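You operate a simulated robot arm through the tools that you are given. There is no shell and no other tool.

Carry out the task below with a simulated robot arm. There is one attempt and no reset: what you move stays moved.

JOB
Test socket breakers B, D and E with their yellow buttons and switch each back on.
Fine: one press each.

The check looks at the end state, three seconds after you hand in, the way a careful person would. Anything else that was tipped, shoved, dropped, spilled or broken makes it a failure.

ROBOT AND FRAMES
A 7-joint arm with a two-finger parallel gripper, fixed in place. Base frame: the origin is on the floor under the middle of its stand, x ahead of it, y to its left, z up; the work surface is at about z = 0.57. Readings come in m, rad, newtons and seconds.
It reaches about 1.479 m from its shoulder. Its first joint turns from -2.897 to 2.897 rad. Payload 4.4 kg.
Tool frame: the origin (TCP) lies between the finger pads and is the grasp point; the fingertips stand 0.023 m ahead of it; z points along the fingers, y is the line along which they close. Largest opening 0.094 m; finger width 0.038, thickness 0.01; the body of the gripper, 0.054 by 0.096 m, starts 0.039 m behind the TCP.
Orientation is that of the tool frame in the base frame, as [roll, pitch, yaw] about the fixed x, y, z axes, in that order (R = Rz(yaw) Ry(pitch) Rx(roll)). With the fingers straight down and closing along the base's y, the tool's x points along the base's -x, its y along +y and its z along -z.

CONTROLS
- The arm moves only by the tool arm_command. Its argument "targets" is a list of rows, each a list of 7 numbers: the shift along the base's x, y, z in m, then the turn, a rotation vector about the base's x, y, z in rad, then the gripper command, from -1 (fully open) to 1 (shut), values between in proportion. In form: [[tx, ty, tz, rx, ry, rz, claw], ...]. A call has 1 to 20 rows; each row shifts and turns the commanded pose from where the row before left it. Each row takes 0.2 s and may step no farther than 0.05 m and 0.15 rad from the row before; otherwise, or with a gripper value out of range, the whole call is refused. Where a pose cannot be reached the arm comes as near as it can. A force on the tool above 40 N (or 10 N above the force at the start of the call, whichever is more), or a blocked arm, ends the call early, and 0.2 s more pass. The fingers move at their own pace (about 0.072 m/s each) and stop on an object; they squeeze with about 42 N. The grip force told is the motor's: it shows also when the fingers shut on nothing. Time passes only in rows, and 0.2 s behind the last, so rows that do not move let the fingers close. The reply holds the time, the measured pose of the TCP, the force on the tool along the base axes, the opening and the grip force, in the units named above and with some noise, with the torque about the TCP (base axes, N m) and any sound that the robot's microphone picked up, and new pictures: "pictures" is both (left out), scene, wrist or none.
- Cameras (640 x 400 px; columns grow to the right, rows downward): "scene" is fixed at [0.4038, -0.6452, 1.8514]; the picture's right is [0.77, -0.64, 0.00], its down [-0.28, -0.34, -0.90] and it looks along [0.57, 0.70, -0.43] (base axes); focal length 336 px, centre (320, 200). "wrist" rides on the gripper at [0.086, 0.016, -0.074] in the tool frame; the picture's right is [-0.18, 0.98, 0.00], its down [-0.58, -0.11, -0.81] and it looks along [-0.79, -0.15, 0.59] (tool axes); focal length 243 px, centre (320, 200). There is no depth. A picture from a camera that has moved, and an enlarged one, comes with that camera's place and axes in the base frame and with its lens. The place of the scene camera against the robot may be out by one fixed shift of up to 0.025 m in any direction.
- inspect(camera, box): a new picture of the part [left, top, right, bottom] of that camera's present view, enlarged. It takes no simulated time.
- close_job(): hands the job in; it is judged then, once.

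Nothing tells you positions but the pictures and the camera data. Unless the task says otherwise, let go and move clear before handing in.

The tools are called after ">>>" by a JSON object that holds its "fn" and its "kwargs". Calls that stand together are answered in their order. arm_command: Moves the arm, as the interface text tells. Its arguments: {"type":"object","properties":{"targets":{"type":"array","items":{"type":"array","items":{"type":"number"}}},"pictures":{"type":"string","enum":["both","scene","wrist","none"]}},"required":["targets"]} The other tools are called the same way: inspect (camera, box) takes an enlarged picture of a part of a camera's view; close_job () hands the job in.

At the start:

```text
clock: 0.0
position: [0.7482, 0.1129, 1.4966]
tcp_rot: [-3.141, -0.001, -3.14]
contact_force: [-0.4, 0.3, -0.1]
moment: [0.01, 0.01, -0.01]
grip_width: 0.0941
grasp_force: 0.0
```

scene: 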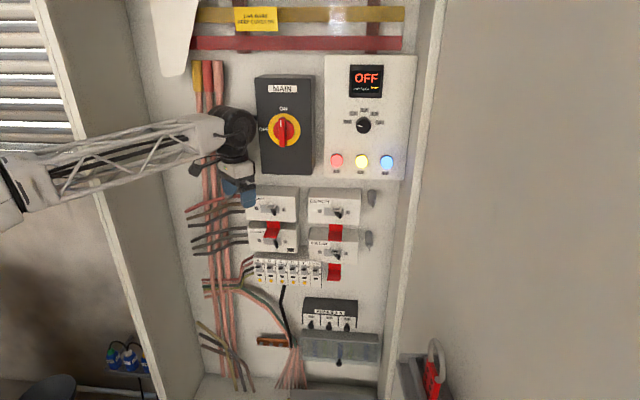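
wrist: 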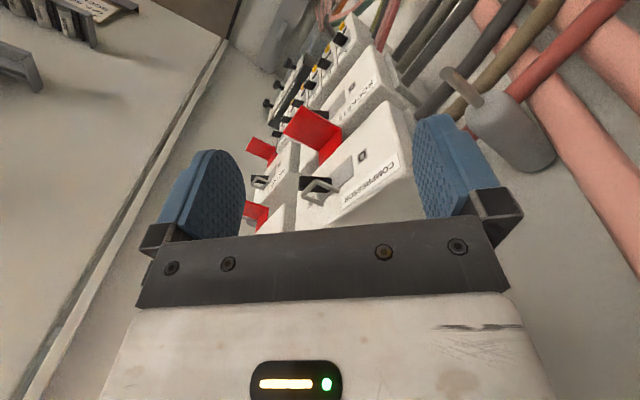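

I see an electrical cabinet with a main switch, several breakers, and a row of small socket breakers with yellow buttons at around scene pixel (288, 272). First I'll look at it enlarged.

>>> {"fn": "inspect", "kwargs": {"camera": "scene", "box": [240, 245, 350, 300]}}

>>> {"fn": "inspect", "kwargs": {"camera": "scene", "box": [230, 180, 390, 280]}}

>>> {"fn": "inspect", "kwargs": {"camera": "wrist", "box": [240, 0, 400, 100]}}

```text
5.82 times, centred on (295, 272) of scene
camera zoom: at [0.4038, -0.6452, 1.8514], right [0.77, -0.64, 0.0], down [-0.28, -0.34, -0.9], along [0.57, 0.7, -0.43], focal length 1957 px, centre (466, -222)
```

zoom: 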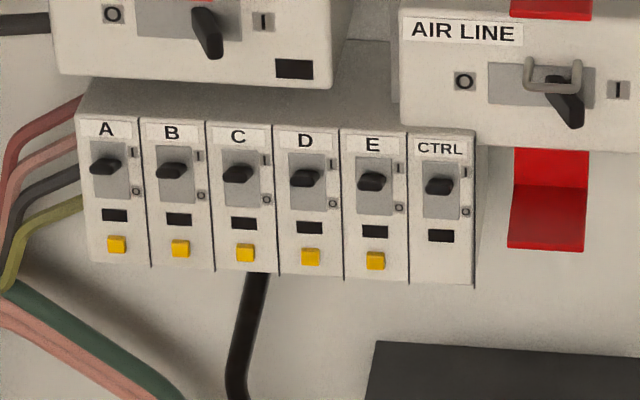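

```text
4.00 times, centred on (310, 230) of scene
camera zoom: at [0.4038, -0.6452, 1.8514], right [0.77, -0.64, 0.0], down [-0.28, -0.34, -0.9], along [0.57, 0.7, -0.43], focal length 1345 px, centre (360, 80)
```

zoom: 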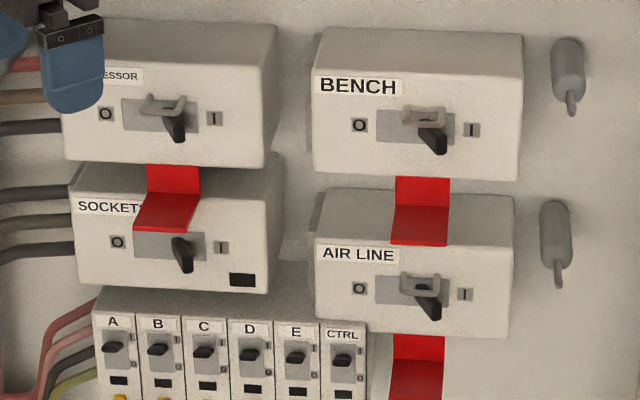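

```text
4.00 times, centred on (320, 50) of wrist
camera zoom: at [0.6613, 0.13, 1.5711], right [0.18, 0.98, 0.0], down [0.58, -0.11, 0.81], along [0.79, -0.15, -0.59], focal length 970 px, centre (320, 800)
```

zoom: 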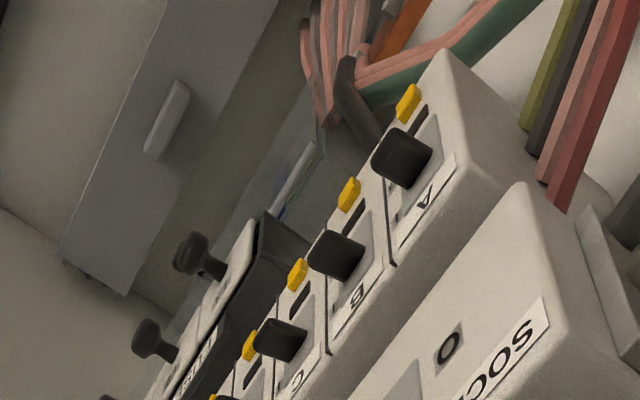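

The panel is vertical and turned about 45°: it faces (-0.71,-0.71,0). The buttons A to E sit at about (0.79,0.14)→(0.89,0.03), z≈1.165, with a pitch of about 35 mm, and all levers are up at I. I'll back off from the panel and close the fingers before turning the tool to face it.

>>> {"fn": "arm_command", "kwargs": {"targets": [[-0.03, -0.03, 0, 0, 0, 0, 1], [-0.03, -0.03, 0, 0, 0, 0, 1], [-0.03, -0.03, 0, 0, 0, 0, 1], [-0.03, -0.03, 0, 0, 0, 0, 1]], "pictures": "both"}}

```text
clock: 1.0
position: [0.628, -0.0059, 1.4942]
tcp_rot: [-3.141, -0.001, -3.139]
contact_force: [0.7, 0.3, -0.1]
moment: [0.01, 0.02, 0.01]
grip_width: 0.0003
grasp_force: 41.5
camera wrist: at [0.541, 0.0104, 1.5695], right [0.18, 0.98, 0.0], down [0.58, -0.11, 0.81], along [0.79, -0.15, -0.59], focal length 243 px, centre (320, 200)
```

scene: 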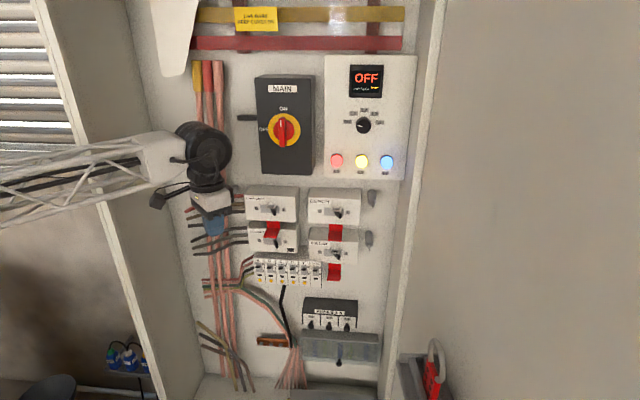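
wrist: 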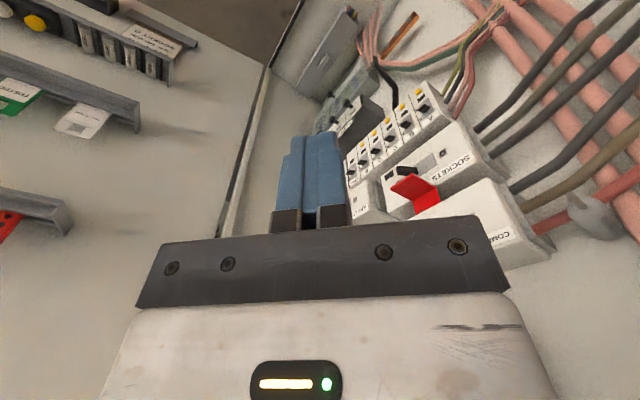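

The gripper is now clear of the panel with the fingers closed, and the breaker row shows well in the wrist view. Next I'll turn the tool to point into the panel while lowering it, and take an enlarged look first.

>>> {"fn": "inspect", "kwargs": {"camera": "wrist", "box": [330, 70, 490, 170]}}

>>> {"fn": "arm_command", "kwargs": {"targets": [[0.006, -0.006, -0.01, 0.101, -0.101, 0, 1], [0.006, -0.006, -0.01, 0.101, -0.101, 0, 1], [0.006, -0.006, -0.01, 0.101, -0.101, 0, 1], [0.006, -0.006, -0.01, 0.101, -0.101, 0, 1], [0.006, -0.006, -0.01, 0.101, -0.101, 0, 1], [0.006, -0.006, -0.01, 0.101, -0.101, 0, 1]], "pictures": "both"}}

```text
4.00 times, centred on (410, 120) of wrist
camera zoom: at [0.541, 0.0104, 1.5695], right [0.18, 0.98, 0.0], down [0.58, -0.11, 0.81], along [0.79, -0.15, -0.59], focal length 970 px, centre (-40, 520)
```

zoom: 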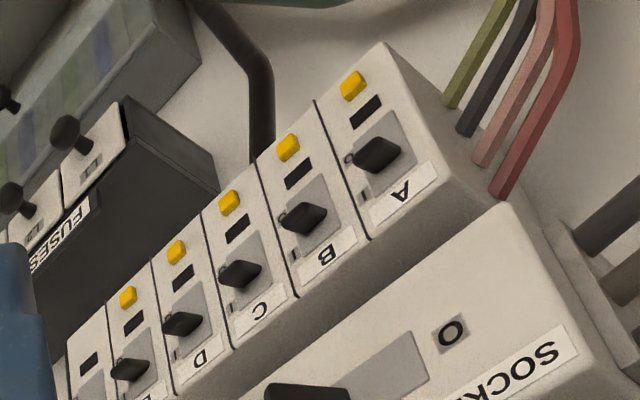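

```text
clock: 2.4
position: [0.663, -0.044, 1.4373]
tcp_rot: [2.455, 0.565, 2.935]
contact_force: [-0.1, -0.3, 0.9]
moment: [-0.01, 0.0, -0.02]
grip_width: 0.0
grasp_force: 42.1
camera wrist: at [0.5487, -0.0542, 1.4485], right [-0.02, 0.78, 0.62], down [0.07, -0.62, 0.78], along [1.0, 0.06, -0.04], focal length 243 px, centre (320, 200)
```

scene: 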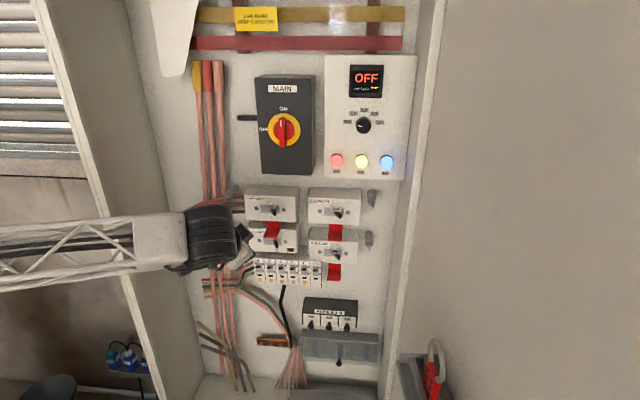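
wrist: 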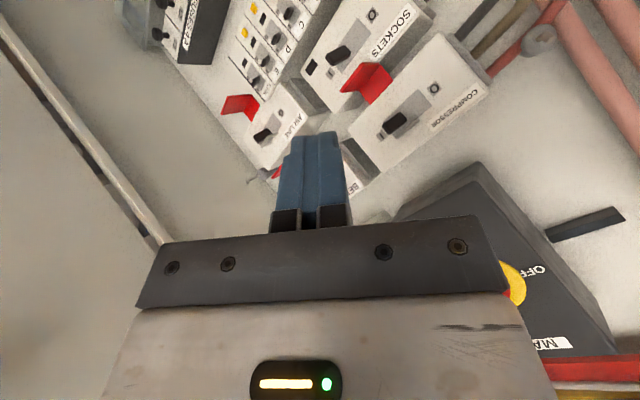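

The rotation is tracking well, and the first camera pair puts A at about (0.795,0.136,1.165) and E at about (0.897,0.034,1.165). I'll finish the turn and spin the tool so its finger line is vertical, lowering to breaker height.

>>> {"fn": "arm_command", "kwargs": {"targets": [[0.003, -0.003, -0.02, 0.101, -0.101, 0, 1], [0.003, -0.003, -0.02, 0.101, -0.101, 0, 1], [0.003, -0.003, -0.02, 0.101, -0.101, 0, 1], [0.003, -0.003, -0.02, 0.101, -0.101, 0, 1], [0.003, -0.003, -0.02, 0.101, -0.101, 0, 1], [0, 0, -0.02, 0.0926, 0.0926, 0, 1], [0, 0, -0.02, 0.0926, 0.0926, 0, 1], [0, 0, -0.02, 0.0926, 0.0926, 0, 1], [0, 0, -0.02, 0.0926, 0.0926, 0, 1], [0, 0, -0.02, 0.0926, 0.0926, 0, 1], [0, 0, -0.02, 0.0926, 0.0926, 0, 1]], "pictures": "both"}}

```text
clock: 4.8
position: [0.6798, -0.0587, 1.2177]
tcp_rot: [1.569, -0.002, 2.357]
contact_force: [0.4, -0.1, 0.0]
moment: [0.01, 0.01, 0.01]
grip_width: 0.0
grasp_force: 42.1
camera wrist: at [0.5646, -0.0499, 1.234], right [0.13, -0.13, 0.98], down [-0.16, -0.98, -0.11], along [0.98, -0.14, -0.15], focal length 243 px, centre (320, 200)
```

scene: 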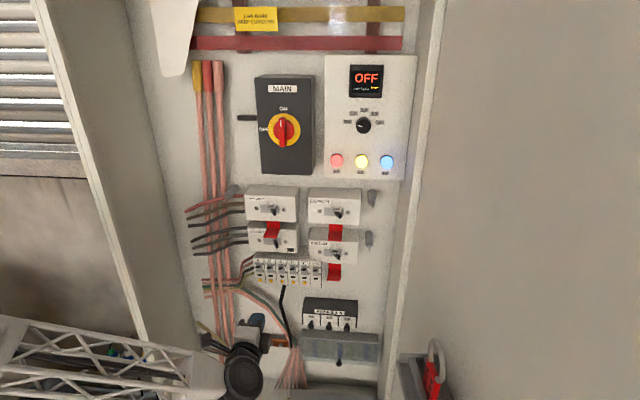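
wrist: 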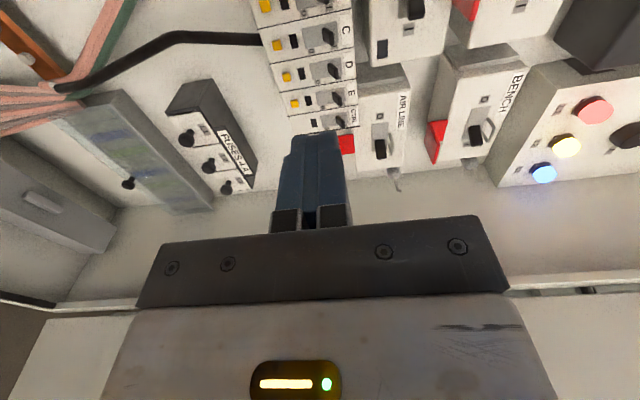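

The tool now points squarely into the panel with its finger line vertical. I'll take an enlarged wrist view of the breaker row to refine positions.

>>> {"fn": "inspect", "kwargs": {"camera": "wrist", "box": [250, 0, 410, 100]}}

>>> {"fn": "inspect", "kwargs": {"camera": "wrist", "box": [240, 60, 400, 160]}}

```text
4.00 times, centred on (330, 50) of wrist
camera zoom: at [0.5646, -0.0499, 1.234], right [0.13, -0.13, 0.98], down [-0.16, -0.98, -0.11], along [0.98, -0.14, -0.15], focal length 970 px, centre (280, 800)
```

zoom: 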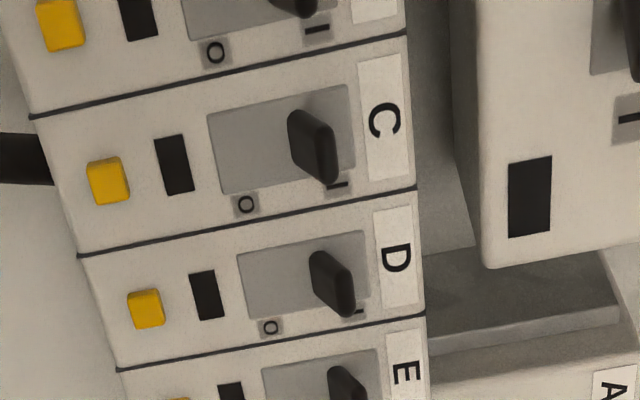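

```text
4.00 times, centred on (320, 110) of wrist
camera zoom: at [0.5646, -0.0499, 1.234], right [0.13, -0.13, 0.98], down [-0.16, -0.98, -0.11], along [0.98, -0.14, -0.15], focal length 970 px, centre (320, 560)
```

zoom: 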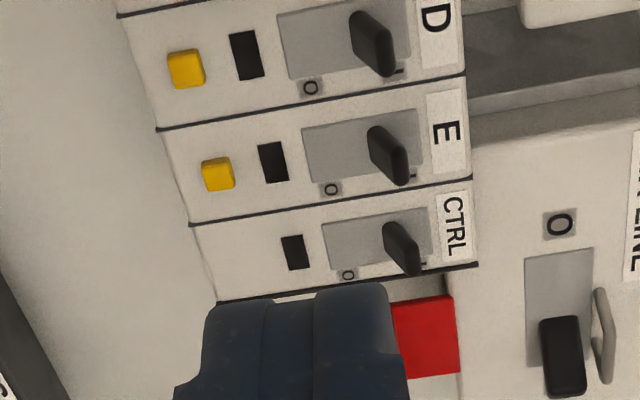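

From the wrist view, the buttons are at tangent positions r = 0.502 (B), 0.573 (D) and 0.608 (E), z≈1.167. The lever plate is centred at z≈1.215 with the lever tips up at z≈1.227. I'll move to a point about 3 cm in front of B's button.

>>> {"fn": "arm_command", "kwargs": {"targets": [[-0.0072, 0.0072, -0.0253, 0, 0, 0, 1], [-0.0072, 0.0072, -0.0253, 0, 0, 0, 1], [0.029, 0.029, 0, 0, 0, 0, 1], [0.029, 0.029, 0, 0, 0, 0, 1], [0.029, 0.029, 0, 0, 0, 0, 1], [0.029, 0.029, 0, 0, 0, 0, 1], [0, 0, 0, 0, 0, 0, 1]], "pictures": "both"}}

>>> {"fn": "inspect", "kwargs": {"camera": "wrist", "box": [200, 50, 440, 200]}}

>>> {"fn": "inspect", "kwargs": {"camera": "scene", "box": [220, 240, 340, 315]}}

```text
clock: 6.4
position: [0.7815, 0.0755, 1.1668]
tcp_rot: [1.57, -0.001, 2.355]
contact_force: [0.0, 0.2, 0.5]
moment: [0.03, 0.02, 0.0]
grip_width: 0.0
grasp_force: 41.9
camera wrist: at [0.6676, 0.0848, 1.1833], right [0.13, -0.13, 0.98], down [-0.16, -0.98, -0.11], along [0.98, -0.14, -0.15], focal length 243 px, centre (320, 200)
```

scene: 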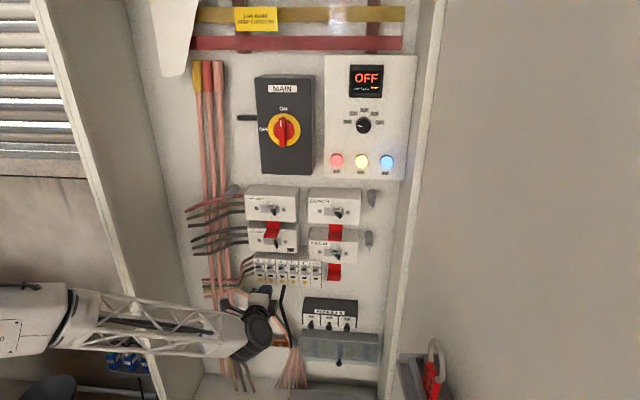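
wrist: 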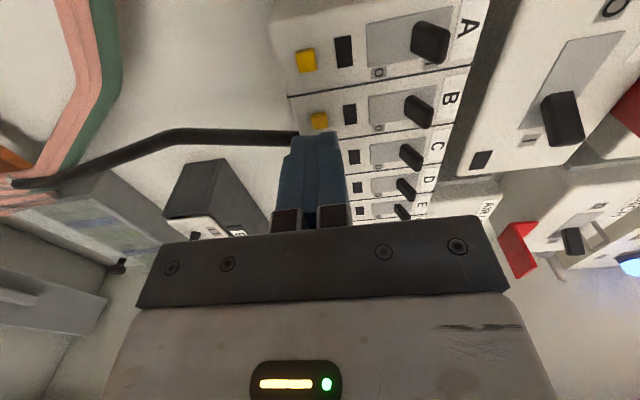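

```text
2.67 times, centred on (320, 125) of wrist
camera zoom: at [0.6676, 0.0848, 1.1833], right [0.13, -0.13, 0.98], down [-0.16, -0.98, -0.11], along [0.98, -0.14, -0.15], focal length 647 px, centre (320, 400)
```

zoom: 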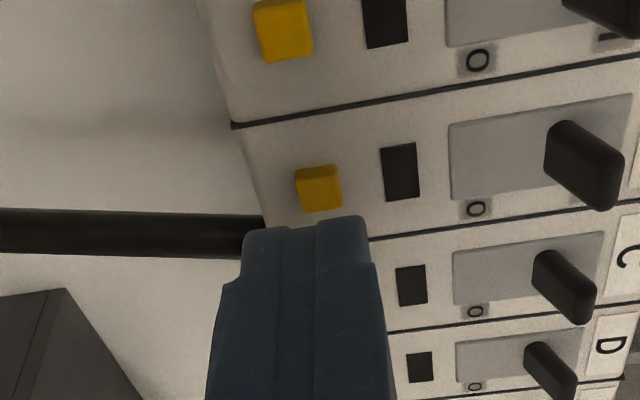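

```text
5.33 times, centred on (280, 278) of scene
camera zoom: at [0.4038, -0.6452, 1.8514], right [0.77, -0.64, 0.0], down [-0.28, -0.34, -0.9], along [0.57, 0.7, -0.43], focal length 1794 px, centre (533, -213)
```

zoom: 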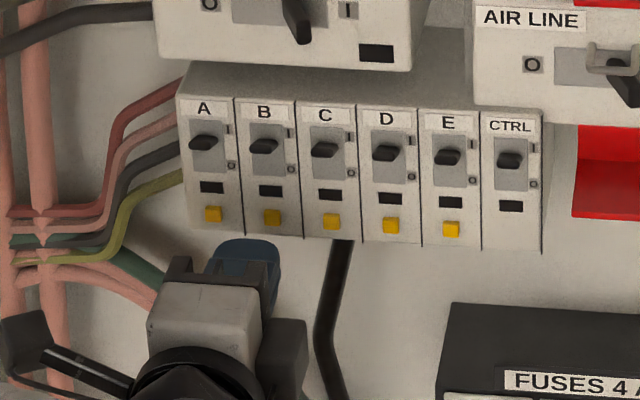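

B's button triangulates to r≈0.503, face h≈0.66, z≈1.166, and the fingertip is at r≈0.499, h≈0.629. I'll correct the 3 mm sideways offset and close in to just short of contact.

>>> {"fn": "arm_command", "kwargs": {"targets": [[0.0021, -0.0021, 0, 0, 0, 0, 1], [0.0042, 0.0042, 0, 0, 0, 0, 1], [0.0042, 0.0042, 0, 0, 0, 0, 1], [0.0042, 0.0042, 0, 0, 0, 0, 1], [0.0035, 0.0035, 0, 0, 0, 0, 1], [0, 0, 0, 0, 0, 0, 1]], "pictures": "wrist"}}

>>> {"fn": "inspect", "kwargs": {"camera": "wrist", "box": [240, 70, 400, 170]}}

>>> {"fn": "inspect", "kwargs": {"camera": "scene", "box": [240, 245, 304, 285]}}

```text
clock: 7.8
position: [0.8002, 0.0877, 1.1662]
tcp_rot: [1.571, -0.002, 2.356]
contact_force: [0.0, 0.2, -0.2]
moment: [0.04, -0.02, 0.01]
grip_width: 0.0
grasp_force: 42.3
camera wrist: at [0.685, 0.0958, 1.1824], right [0.13, -0.13, 0.98], down [-0.16, -0.98, -0.11], along [0.98, -0.14, -0.15], focal length 243 px, centre (320, 200)
```

wrist: 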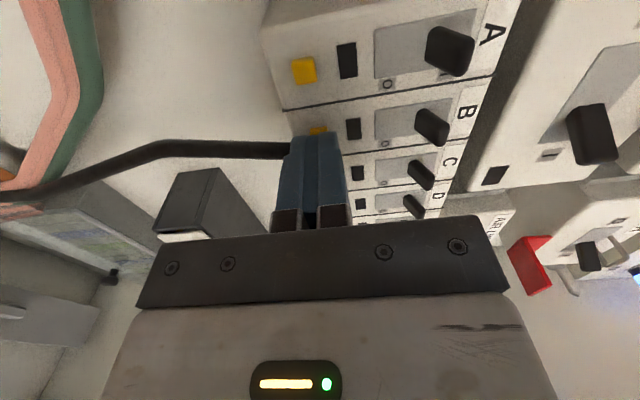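

```text
4.00 times, centred on (320, 120) of wrist
camera zoom: at [0.685, 0.0958, 1.1824], right [0.13, -0.13, 0.98], down [-0.16, -0.98, -0.11], along [0.98, -0.14, -0.15], focal length 970 px, centre (320, 520)
```

zoom: 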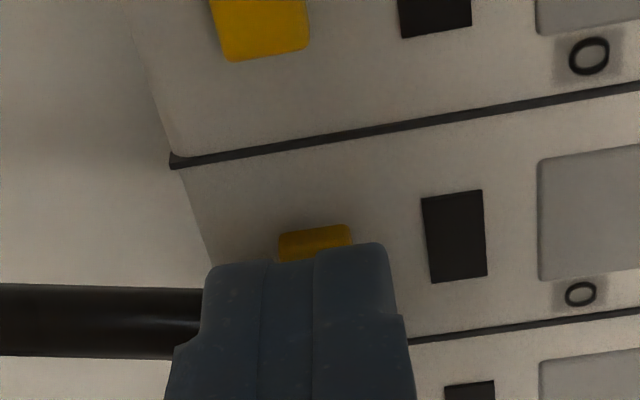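

```text
10.00 times, centred on (272, 265) of scene
camera zoom: at [0.4038, -0.6452, 1.8514], right [0.77, -0.64, 0.0], down [-0.28, -0.34, -0.9], along [0.57, 0.7, -0.43], focal length 3363 px, centre (800, -450)
```

zoom: 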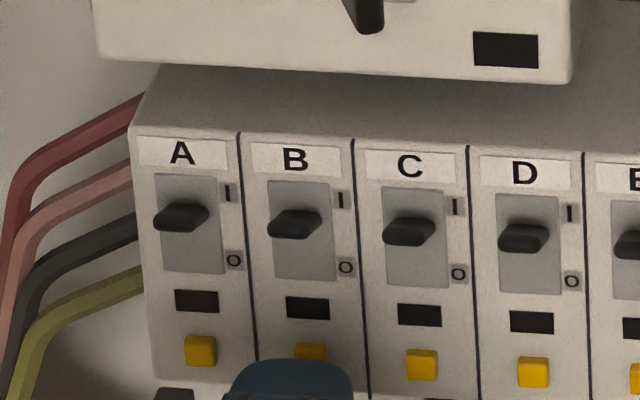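

The fingertip is aligned with B's button and about 8 to 9 mm short of it, with nothing touching. I'll push in by small steps, watching force and sound.

>>> {"fn": "arm_command", "kwargs": {"targets": [[0.00141, 0.00141, 0, 0, 0, 0, 1], [0.00141, 0.00141, 0, 0, 0, 0, 1], [0.00141, 0.00141, 0, 0, 0, 0, 1], [0.00141, 0.00141, 0, 0, 0, 0, 1], [0.0007, 0.0007, 0, 0, 0, 0, 1]], "pictures": "wrist"}}

>>> {"fn": "inspect", "kwargs": {"camera": "wrist", "box": [240, 70, 400, 170]}}

```text
clock: 9.0
position: [0.8055, 0.093, 1.1654]
tcp_rot: [1.57, 0.0, 2.356]
contact_force: [0.9, -1.1, 0.2]
moment: [0.01, 0.02, 0.01]
grip_width: 0.0
grasp_force: 41.6
camera wrist: at [0.6911, 0.1023, 1.1816], right [0.13, -0.13, 0.98], down [-0.16, -0.98, -0.11], along [0.98, -0.14, -0.15], focal length 243 px, centre (320, 200)
```

wrist: 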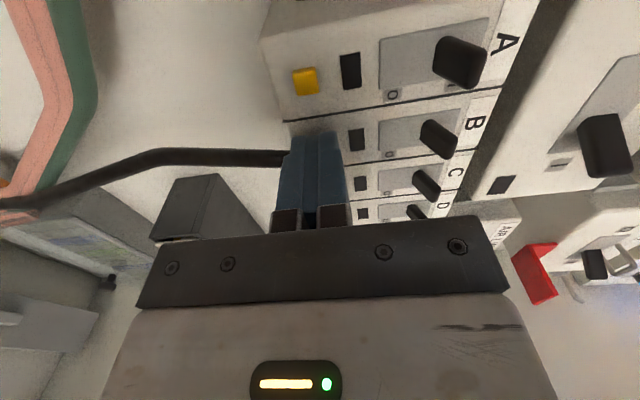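

```text
4.00 times, centred on (320, 120) of wrist
camera zoom: at [0.6911, 0.1023, 1.1816], right [0.13, -0.13, 0.98], down [-0.16, -0.98, -0.11], along [0.98, -0.14, -0.15], focal length 970 px, centre (320, 520)
```

zoom: 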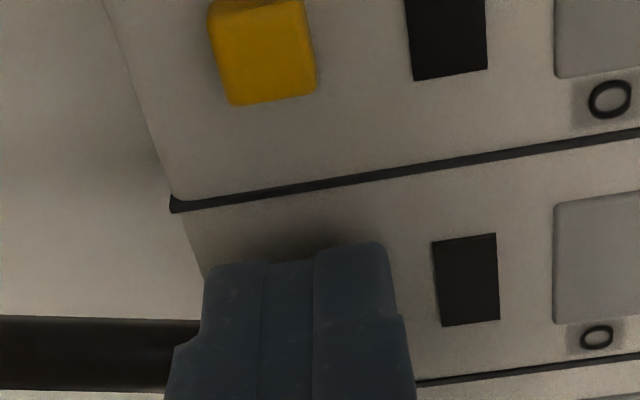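

The tip is at h≈0.658 with no force yet. I'll continue in small steps until I see force or hear a click.

>>> {"fn": "arm_command", "kwargs": {"targets": [[0.0011, 0.0011, 0, 0, 0, 0, 1], [0.0011, 0.0011, 0, 0, 0, 0, 1]], "pictures": "wrist"}}

```text
clock: 9.6
position: [0.8077, 0.0964, 1.1657]
tcp_rot: [1.571, -0.001, 2.356]
contact_force: [-2.1, -2.3, -1.3]
moment: [-0.05, 0.03, -0.02]
grip_width: 0.0001
grasp_force: 41.5
heard: click
camera wrist: at [0.6931, 0.1047, 1.1827], right [0.13, -0.13, 0.98], down [-0.16, -0.98, -0.11], along [0.98, -0.14, -0.15], focal length 243 px, centre (320, 200)
```

wrist: 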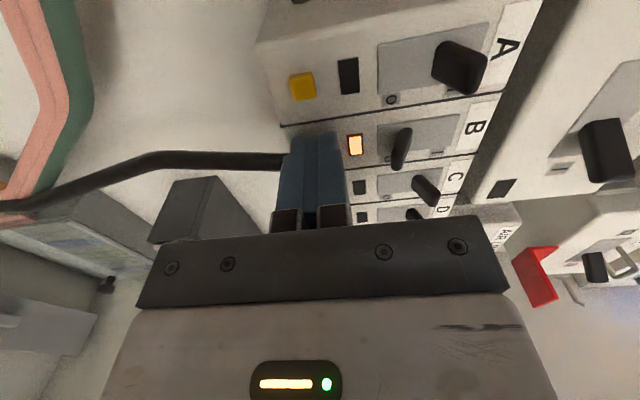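

There was a click: B tripped, its flag lit amber and its lever moved to a middle position. I'll back straight off and look closely.

>>> {"fn": "arm_command", "kwargs": {"targets": [[-0.007, -0.007, 0, 0, 0, 0, 1], [-0.014, -0.014, 0, 0, 0, 0, 1], [-0.014, -0.014, 0, 0, 0, 0, 1], [0, 0, 0, 0, 0, 0, 1]], "pictures": "both"}}

>>> {"fn": "inspect", "kwargs": {"camera": "wrist", "box": [270, 60, 510, 210]}}

>>> {"fn": "inspect", "kwargs": {"camera": "scene", "box": [240, 245, 336, 305]}}

```text
clock: 10.6
position: [0.7737, 0.0588, 1.1646]
tcp_rot: [1.571, 0.001, 2.356]
contact_force: [-0.6, 0.6, 0.2]
moment: [0.02, 0.01, -0.01]
grip_width: 0.0
grasp_force: 42.1
camera wrist: at [0.6586, 0.0678, 1.1815], right [0.13, -0.13, 0.98], down [-0.16, -0.98, -0.11], along [0.98, -0.14, -0.15], focal length 243 px, centre (320, 200)
```

scene: 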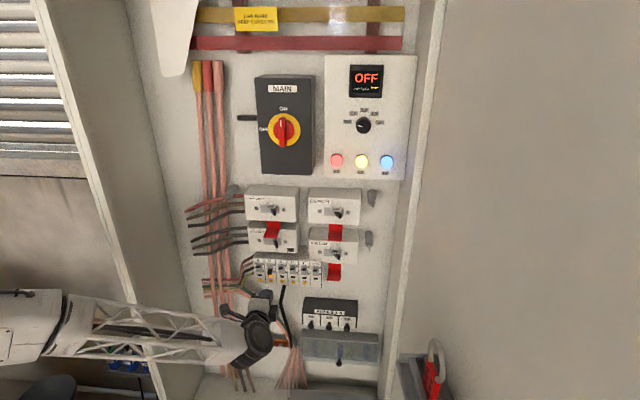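
wrist: 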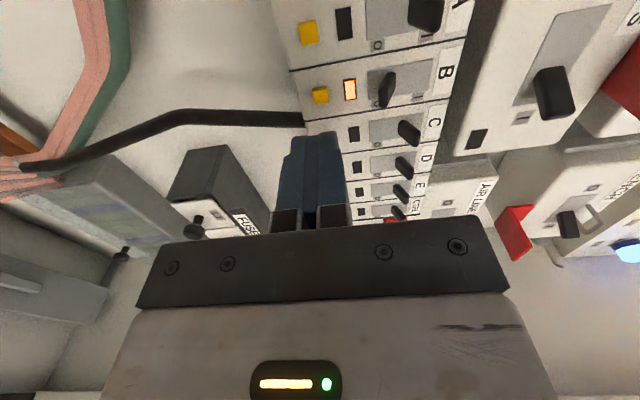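

```text
2.67 times, centred on (390, 135) of wrist
camera zoom: at [0.6586, 0.0678, 1.1815], right [0.13, -0.13, 0.98], down [-0.16, -0.98, -0.11], along [0.98, -0.14, -0.15], focal length 647 px, centre (133, 373)
```

zoom: 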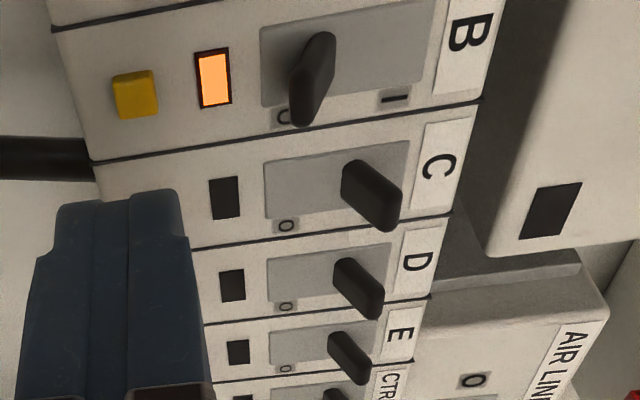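

```text
6.67 times, centred on (288, 275) of scene
camera zoom: at [0.4038, -0.6452, 1.8514], right [0.77, -0.64, 0.0], down [-0.28, -0.34, -0.9], along [0.57, 0.7, -0.43], focal length 2242 px, centre (533, -300)
```

zoom: 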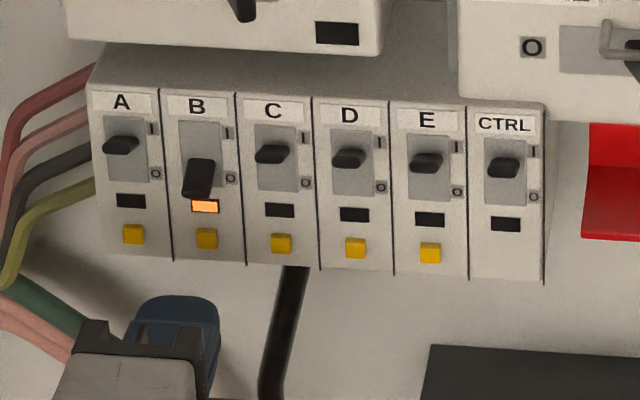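

B's lever is now down at O (tip z≈1.204, h≈0.645) and its flag is lit. Next I'll raise the closed fingertip to z≈1.180, above the button and under the lever, and slide in beneath the lever without touching the button.

>>> {"fn": "arm_command", "kwargs": {"targets": [[-0.0021, 0.0021, 0.0155, 0, 0, 0, 1], [0.00714, 0.00714, 0, 0, 0, 0, 1], [0.00714, 0.00714, 0, 0, 0, 0, 1], [0.00714, 0.00714, 0, 0, 0, 0, 1], [0.0064, 0.0064, 0, 0, 0, 0, 1], [0, 0, 0, 0, 0, 0, 1]], "pictures": "both"}}

>>> {"fn": "inspect", "kwargs": {"camera": "wrist", "box": [260, 60, 500, 210]}}

>>> {"fn": "inspect", "kwargs": {"camera": "scene", "box": [240, 245, 304, 285]}}

```text
clock: 12.0
position: [0.7976, 0.0911, 1.1805]
tcp_rot: [1.571, 0.0, 2.358]
contact_force: [-1.1, 0.4, 0.2]
moment: [0.05, -0.01, 0.05]
grip_width: 0.0
grasp_force: 41.5
camera wrist: at [0.6839, 0.1001, 1.1967], right [0.13, -0.13, 0.98], down [-0.16, -0.98, -0.11], along [0.98, -0.14, -0.15], focal length 243 px, centre (320, 200)
```

scene: 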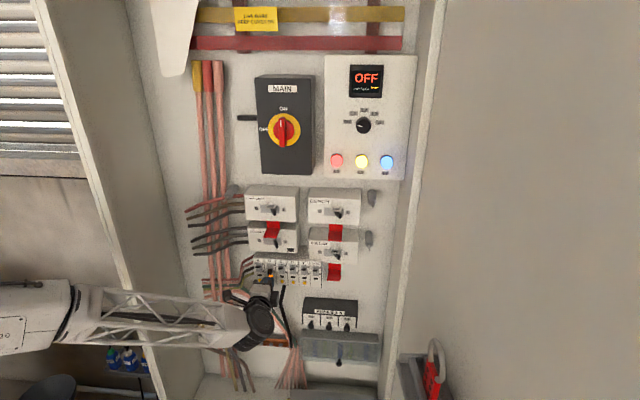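
wrist: 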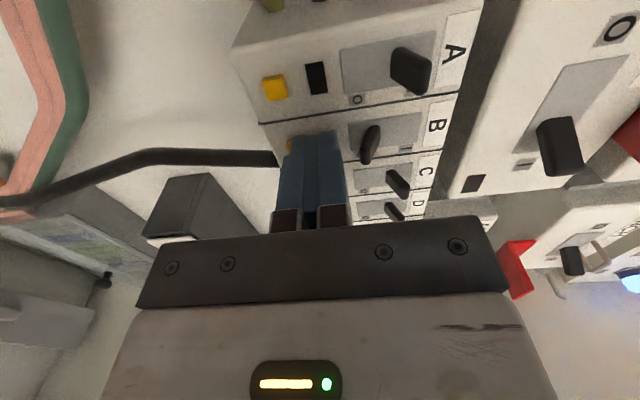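

```text
2.67 times, centred on (380, 135) of wrist
camera zoom: at [0.6839, 0.1001, 1.1967], right [0.13, -0.13, 0.98], down [-0.16, -0.98, -0.11], along [0.98, -0.14, -0.15], focal length 647 px, centre (160, 373)
```

zoom: 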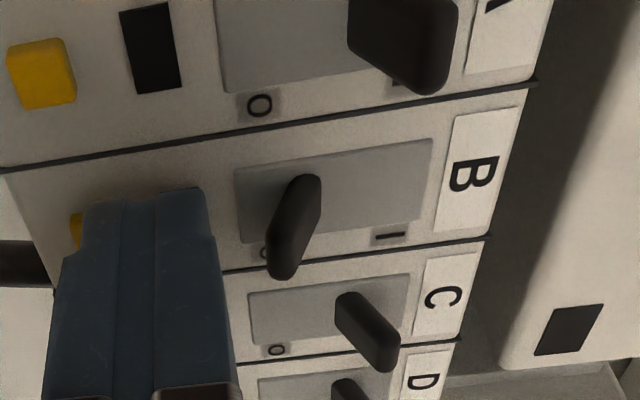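

```text
10.00 times, centred on (272, 265) of scene
camera zoom: at [0.4038, -0.6452, 1.8514], right [0.77, -0.64, 0.0], down [-0.28, -0.34, -0.9], along [0.57, 0.7, -0.43], focal length 3363 px, centre (800, -450)
```

zoom: 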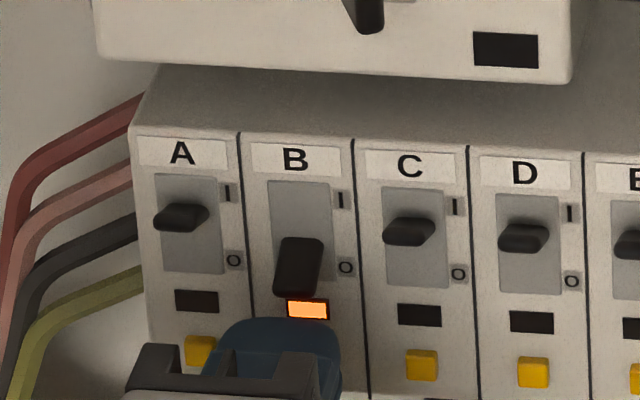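

The fingertip is under B's lever with a clear gap and isn't touching the button. I'll lift gently to push the lever up.

>>> {"fn": "arm_command", "kwargs": {"targets": [[0.0014, -0.0014, 0.003, 0, 0, 0, 1], [0, 0, 0.003, 0, 0, 0, 1], [0, 0, 0.003, 0, 0, 0, 1], [0, 0, 0.003, 0, 0, 0, 1], [0, 0, 0.003, 0, 0, 0, 1], [0, 0, 0.003, 0, 0, 0, 1]], "pictures": "wrist"}}

>>> {"fn": "inspect", "kwargs": {"camera": "wrist", "box": [260, 60, 500, 210]}}

```text
clock: 13.4
position: [0.8007, 0.0904, 1.1984]
tcp_rot: [1.57, -0.001, 2.356]
contact_force: [0.3, -0.5, -0.4]
moment: [-0.04, -0.01, 0.01]
grip_width: 0.0001
grasp_force: 41.9
camera wrist: at [0.686, 0.0987, 1.2154], right [0.13, -0.13, 0.98], down [-0.16, -0.98, -0.11], along [0.98, -0.14, -0.15], focal length 243 px, centre (320, 200)
```

wrist: 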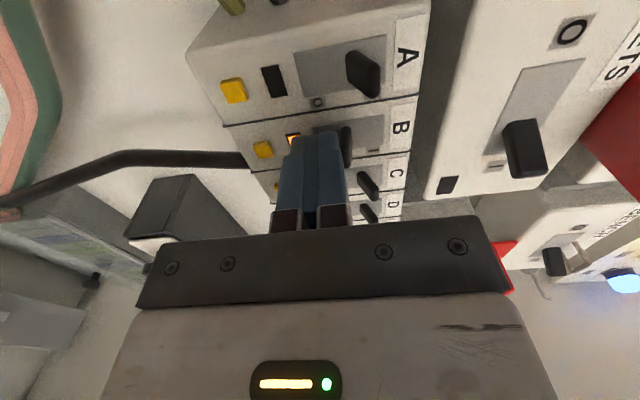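

```text
2.67 times, centred on (380, 135) of wrist
camera zoom: at [0.686, 0.0987, 1.2154], right [0.13, -0.13, 0.98], down [-0.16, -0.98, -0.11], along [0.98, -0.14, -0.15], focal length 647 px, centre (160, 373)
```

zoom: 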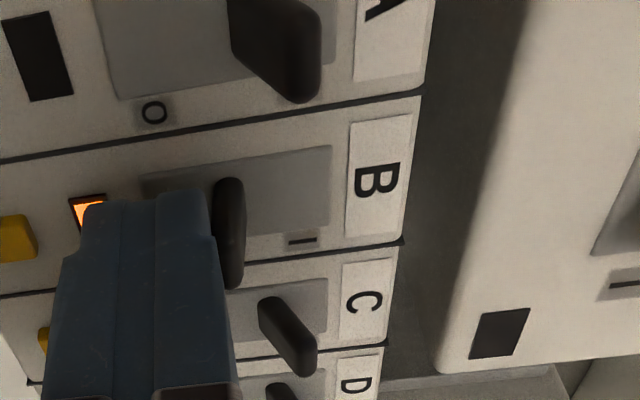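

The lever is moving up with the finger at low force. I'll keep lifting until it snaps to I.

>>> {"fn": "arm_command", "kwargs": {"targets": [[0, 0, 0.003, 0, 0, 0, 1], [0, 0, 0.003, 0, 0, 0, 1], [0, 0, 0.003, 0, 0, 0, 1]], "pictures": "wrist"}}

>>> {"fn": "inspect", "kwargs": {"camera": "wrist", "box": [240, 60, 480, 210]}}

```text
clock: 14.2
position: [0.7993, 0.0885, 1.2093]
tcp_rot: [1.57, 0.0, 2.358]
contact_force: [0.8, 1.0, 0.7]
moment: [-0.01, 0.0, 0.03]
grip_width: 0.0001
grasp_force: 42.3
camera wrist: at [0.6853, 0.0969, 1.2254], right [0.13, -0.13, 0.98], down [-0.16, -0.98, -0.11], along [0.98, -0.14, -0.15], focal length 243 px, centre (320, 200)
```

wrist: 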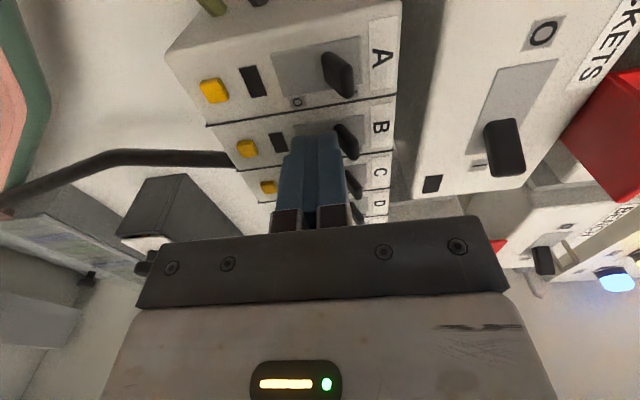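

```text
2.67 times, centred on (360, 135) of wrist
camera zoom: at [0.6853, 0.0969, 1.2254], right [0.13, -0.13, 0.98], down [-0.16, -0.98, -0.11], along [0.98, -0.14, -0.15], focal length 647 px, centre (213, 373)
```

zoom: 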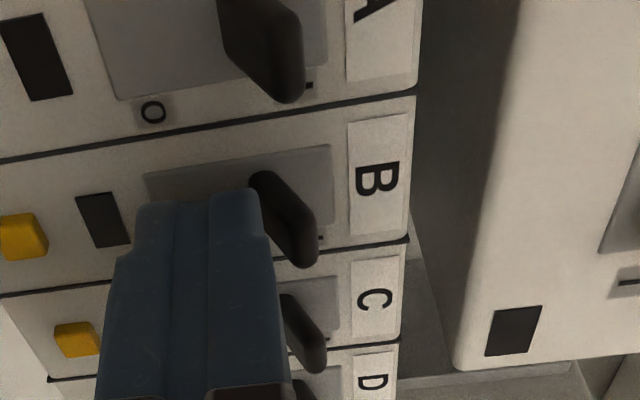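

B's flag has gone out and its lever is up like its neighbours. I'll drop slightly, back straight out and check.

>>> {"fn": "arm_command", "kwargs": {"targets": [[0, 0, -0.004, 0, 0, 0, 1], [-0.01, -0.01, 0, 0, 0, 0, 1], [-0.014, -0.014, 0, 0, 0, 0, 1], [-0.01, -0.01, -0.01, 0, 0, 0, 1], [0, 0, -0.015, 0, 0, 0, 1], [0, 0, -0.014, 0, 0, 0, 1]], "pictures": "both"}}

>>> {"fn": "inspect", "kwargs": {"camera": "wrist", "box": [260, 0, 500, 150]}}

>>> {"fn": "inspect", "kwargs": {"camera": "scene", "box": [240, 245, 336, 305]}}

```text
clock: 15.6
position: [0.7659, 0.0537, 1.1642]
tcp_rot: [1.569, 0.0, 2.358]
contact_force: [0.2, -0.3, 1.0]
moment: [0.01, -0.03, -0.02]
grip_width: 0.0
grasp_force: 41.9
camera wrist: at [0.6514, 0.0624, 1.1807], right [0.13, -0.13, 0.98], down [-0.16, -0.98, -0.11], along [0.98, -0.14, -0.15], focal length 243 px, centre (320, 200)
```

scene: 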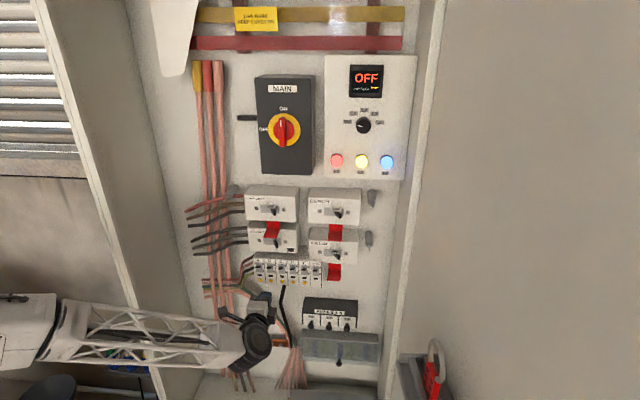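
wrist: 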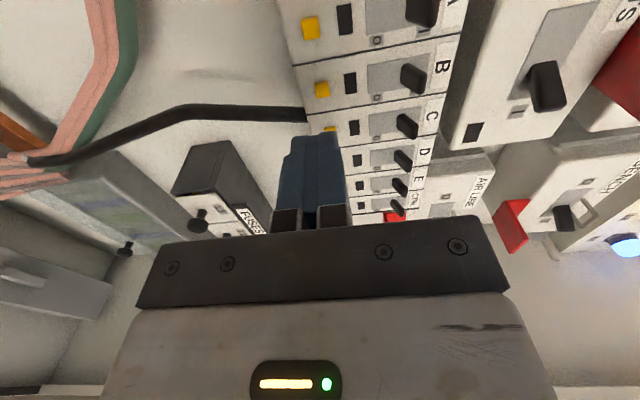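

```text
2.67 times, centred on (380, 75) of wrist
camera zoom: at [0.6514, 0.0624, 1.1807], right [0.13, -0.13, 0.98], down [-0.16, -0.98, -0.11], along [0.98, -0.14, -0.15], focal length 647 px, centre (160, 533)
```

zoom: 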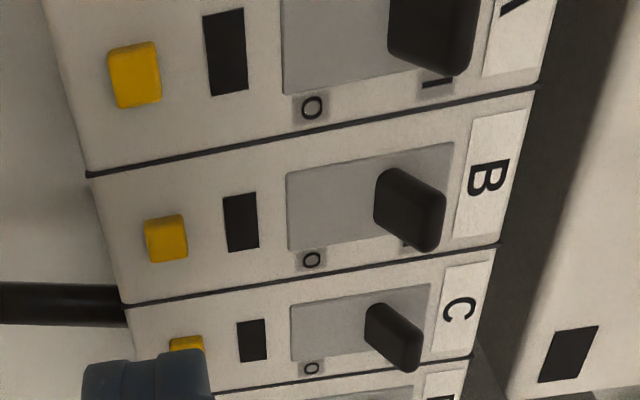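

```text
6.67 times, centred on (288, 275) of scene
camera zoom: at [0.4038, -0.6452, 1.8514], right [0.77, -0.64, 0.0], down [-0.28, -0.34, -0.9], along [0.57, 0.7, -0.43], focal length 2242 px, centre (533, -300)
```

zoom: 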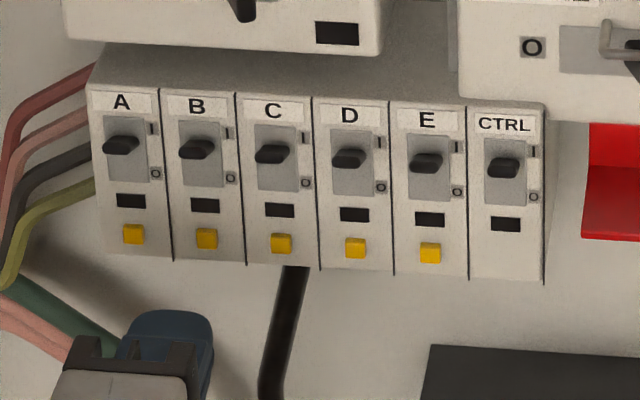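

B is back on and looks identical to the others. Now I'll shift 70 mm right to line up in front of D's button, staying about 55 mm clear of the panel.

>>> {"fn": "arm_command", "kwargs": {"targets": [[0.0248, -0.0248, 0.001, 0, 0, 0, 1], [0.0247, -0.0247, 0, 0, 0, 0, 1], [0, 0, 0, 0, 0, 0, 1]], "pictures": "both"}}

>>> {"fn": "inspect", "kwargs": {"camera": "wrist", "box": [200, 60, 440, 210]}}

>>> {"fn": "inspect", "kwargs": {"camera": "scene", "box": [240, 245, 368, 325]}}

```text
clock: 16.4
position: [0.8159, 0.0062, 1.1677]
tcp_rot: [1.569, 0.001, 2.356]
contact_force: [-0.6, 0.1, -0.4]
moment: [0.03, 0.0, -0.05]
grip_width: 0.0001
grasp_force: 42.4
camera wrist: at [0.7021, 0.0159, 1.1838], right [0.13, -0.13, 0.98], down [-0.16, -0.98, -0.11], along [0.98, -0.14, -0.15], focal length 243 px, centre (320, 200)
```

scene: 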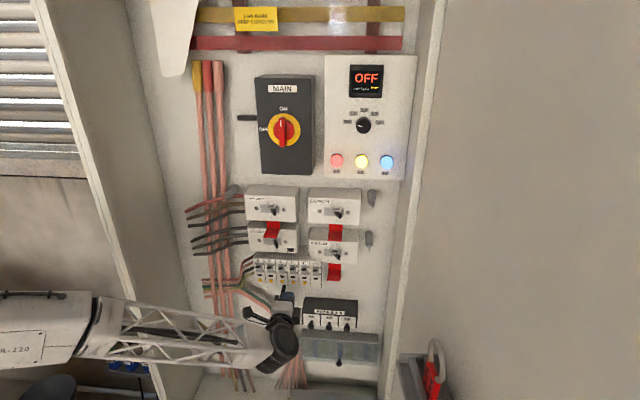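
wrist: 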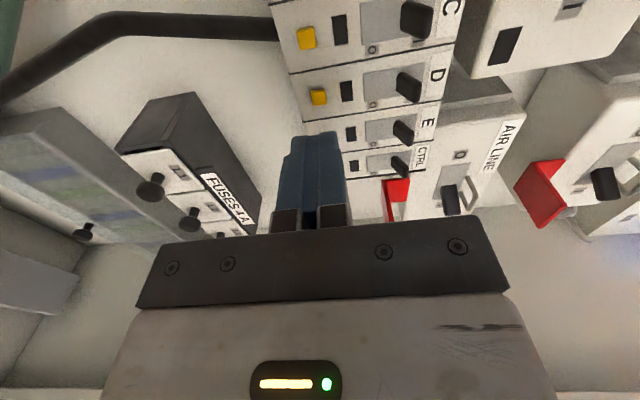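

```text
2.67 times, centred on (320, 135) of wrist
camera zoom: at [0.7021, 0.0159, 1.1838], right [0.13, -0.13, 0.98], down [-0.16, -0.98, -0.11], along [0.98, -0.14, -0.15], focal length 647 px, centre (320, 373)
```

zoom: 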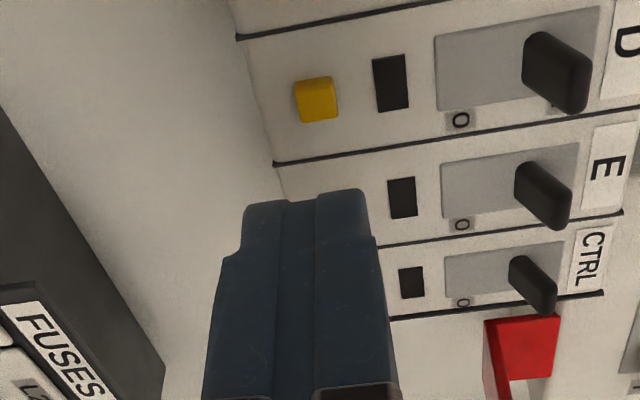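

```text
5.00 times, centred on (304, 285) of scene
camera zoom: at [0.4038, -0.6452, 1.8514], right [0.77, -0.64, 0.0], down [-0.28, -0.34, -0.9], along [0.57, 0.7, -0.43], focal length 1681 px, centre (400, -225)
```

zoom: 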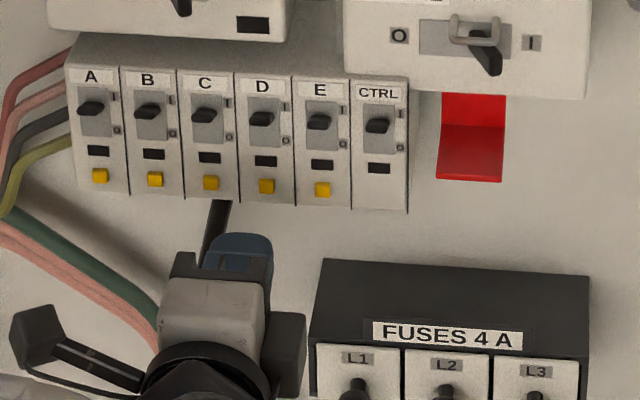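

D's button measures r≈0.574, z≈1.167, so the tool is aligned. The fuse box is well below (top z≈1.03), so there's no clearance problem. I'll approach to just short of D's button.

>>> {"fn": "arm_command", "kwargs": {"targets": [[0.0077, 0.0063, -0.0008, 0, 0, 0, 1], [0.007, 0.007, 0, 0, 0, 0, 1], [0.007, 0.007, 0, 0, 0, 0, 1], [0.007, 0.007, 0, 0, 0, 0, 1], [0.006, 0.006, 0, 0, 0, 0, 1], [0.002, 0.002, 0, 0, 0, 0, 1], [0, 0, 0, 0, 0, 0, 1]], "pictures": "wrist"}}

>>> {"fn": "inspect", "kwargs": {"camera": "wrist", "box": [240, 70, 400, 170]}}

>>> {"fn": "inspect", "kwargs": {"camera": "scene", "box": [264, 250, 328, 290]}}

```text
clock: 18.0
position: [0.8534, 0.0404, 1.1662]
tcp_rot: [1.568, 0.001, 2.355]
contact_force: [-0.5, 0.7, 0.2]
moment: [-0.03, 0.0, -0.01]
grip_width: 0.0001
grasp_force: 42.1
camera wrist: at [0.7384, 0.0486, 1.1829], right [0.13, -0.13, 0.98], down [-0.16, -0.98, -0.11], along [0.98, -0.14, -0.15], focal length 243 px, centre (320, 200)
```

wrist: 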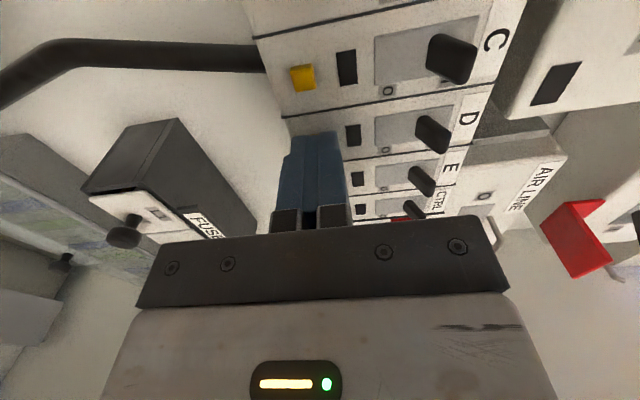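

```text
4.00 times, centred on (320, 120) of wrist
camera zoom: at [0.7384, 0.0486, 1.1829], right [0.13, -0.13, 0.98], down [-0.16, -0.98, -0.11], along [0.98, -0.14, -0.15], focal length 970 px, centre (320, 520)
```

zoom: 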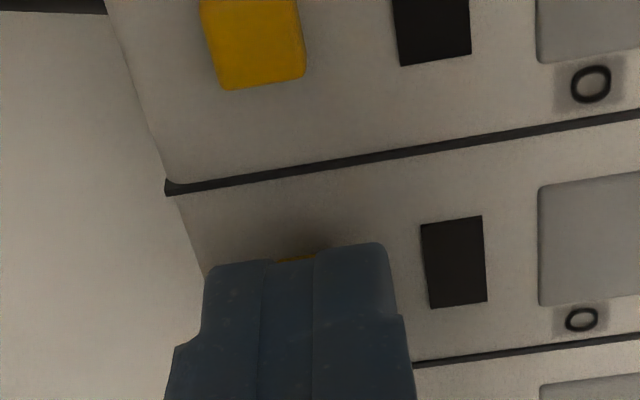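

```text
10.00 times, centred on (296, 270) of scene
camera zoom: at [0.4038, -0.6452, 1.8514], right [0.77, -0.64, 0.0], down [-0.28, -0.34, -0.9], along [0.57, 0.7, -0.43], focal length 3363 px, centre (560, -500)
```

zoom: 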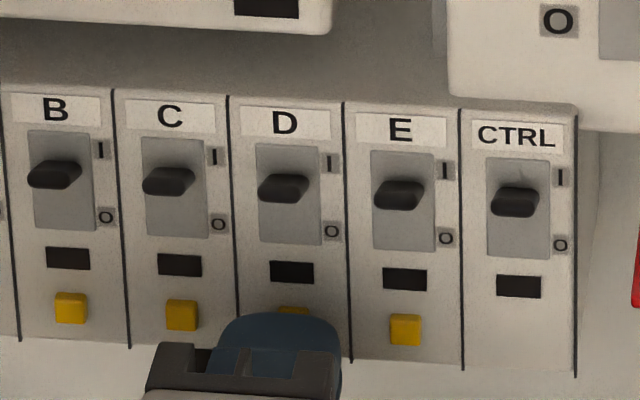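

The tip is centred on D's button, about 5 to 7 mm short of the trip point. I'll press in small steps.

>>> {"fn": "arm_command", "kwargs": {"targets": [[0.0011, 0.0011, 0, 0, 0, 0, 1], [0.0011, 0.0011, 0, 0, 0, 0, 1], [0.0011, 0.0011, 0, 0, 0, 0, 1], [0.0011, 0.0011, 0, 0, 0, 0, 1]], "pictures": "wrist"}}

```text
clock: 19.0
position: [0.8565, 0.0452, 1.1644]
tcp_rot: [1.57, -0.001, 2.355]
contact_force: [-0.6, -2.5, 0.1]
moment: [-0.04, 0.01, -0.02]
grip_width: 0.0
grasp_force: 42.3
heard: click
camera wrist: at [0.7421, 0.054, 1.1813], right [0.13, -0.13, 0.98], down [-0.16, -0.98, -0.11], along [0.98, -0.14, -0.15], focal length 243 px, centre (320, 200)
```

wrist: 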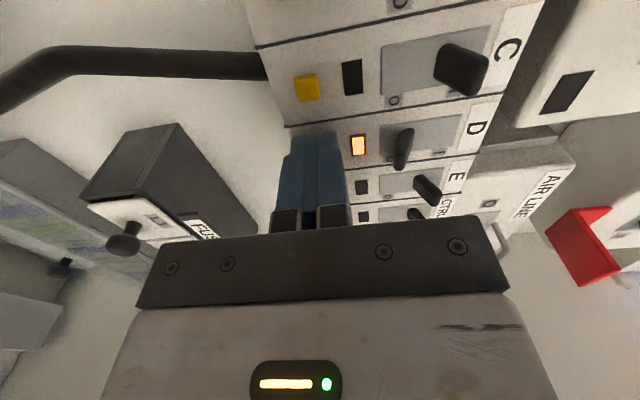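

D tripped with a click and its flag lit. I'll back off, rise under the lever and slide in beneath it, as I did for B.

>>> {"fn": "arm_command", "kwargs": {"targets": [[-0.0125, -0.0125, 0, 0, 0, 0, 1], [-0.0125, -0.0125, 0, 0, 0, 0, 1], [0, 0, 0.008, 0, 0, 0, 1], [0, 0, 0.008, 0, 0, 0, 1], [0.00625, 0.00625, 0, 0, 0, 0, 1], [0.00625, 0.00625, 0, 0, 0, 0, 1], [0.00625, 0.00625, 0, 0, 0, 0, 1], [0, 0, 0, 0, 0, 0, 1]], "pictures": "wrist"}}

>>> {"fn": "inspect", "kwargs": {"camera": "wrist", "box": [260, 60, 500, 210]}}

>>> {"fn": "inspect", "kwargs": {"camera": "scene", "box": [264, 250, 328, 290]}}

```text
clock: 20.8
position: [0.8504, 0.0392, 1.1804]
tcp_rot: [1.57, 0.0, 2.355]
contact_force: [0.6, -0.1, 0.2]
moment: [0.02, 0.0, 0.02]
grip_width: 0.0
grasp_force: 42.5
camera wrist: at [0.7351, 0.0481, 1.1975], right [0.13, -0.13, 0.98], down [-0.16, -0.98, -0.11], along [0.98, -0.14, -0.15], focal length 243 px, centre (320, 200)
```

wrist: 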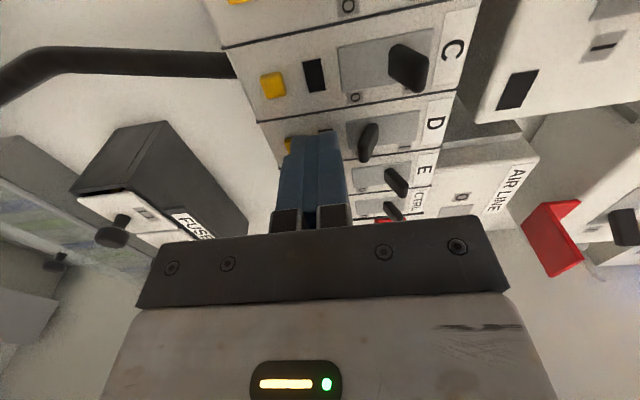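

```text
2.67 times, centred on (380, 135) of wrist
camera zoom: at [0.7351, 0.0481, 1.1975], right [0.13, -0.13, 0.98], down [-0.16, -0.98, -0.11], along [0.98, -0.14, -0.15], focal length 647 px, centre (160, 373)
```

zoom: 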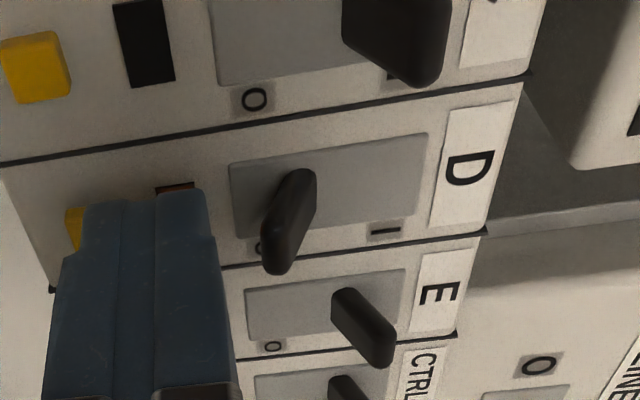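

```text
10.00 times, centred on (296, 270) of scene
camera zoom: at [0.4038, -0.6452, 1.8514], right [0.77, -0.64, 0.0], down [-0.28, -0.34, -0.9], along [0.57, 0.7, -0.43], focal length 3363 px, centre (560, -500)
```

zoom: 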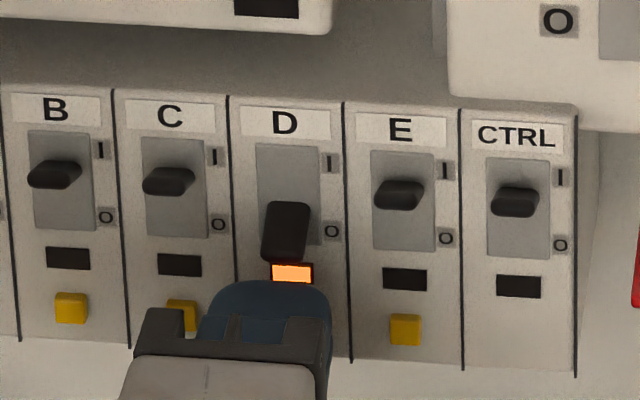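

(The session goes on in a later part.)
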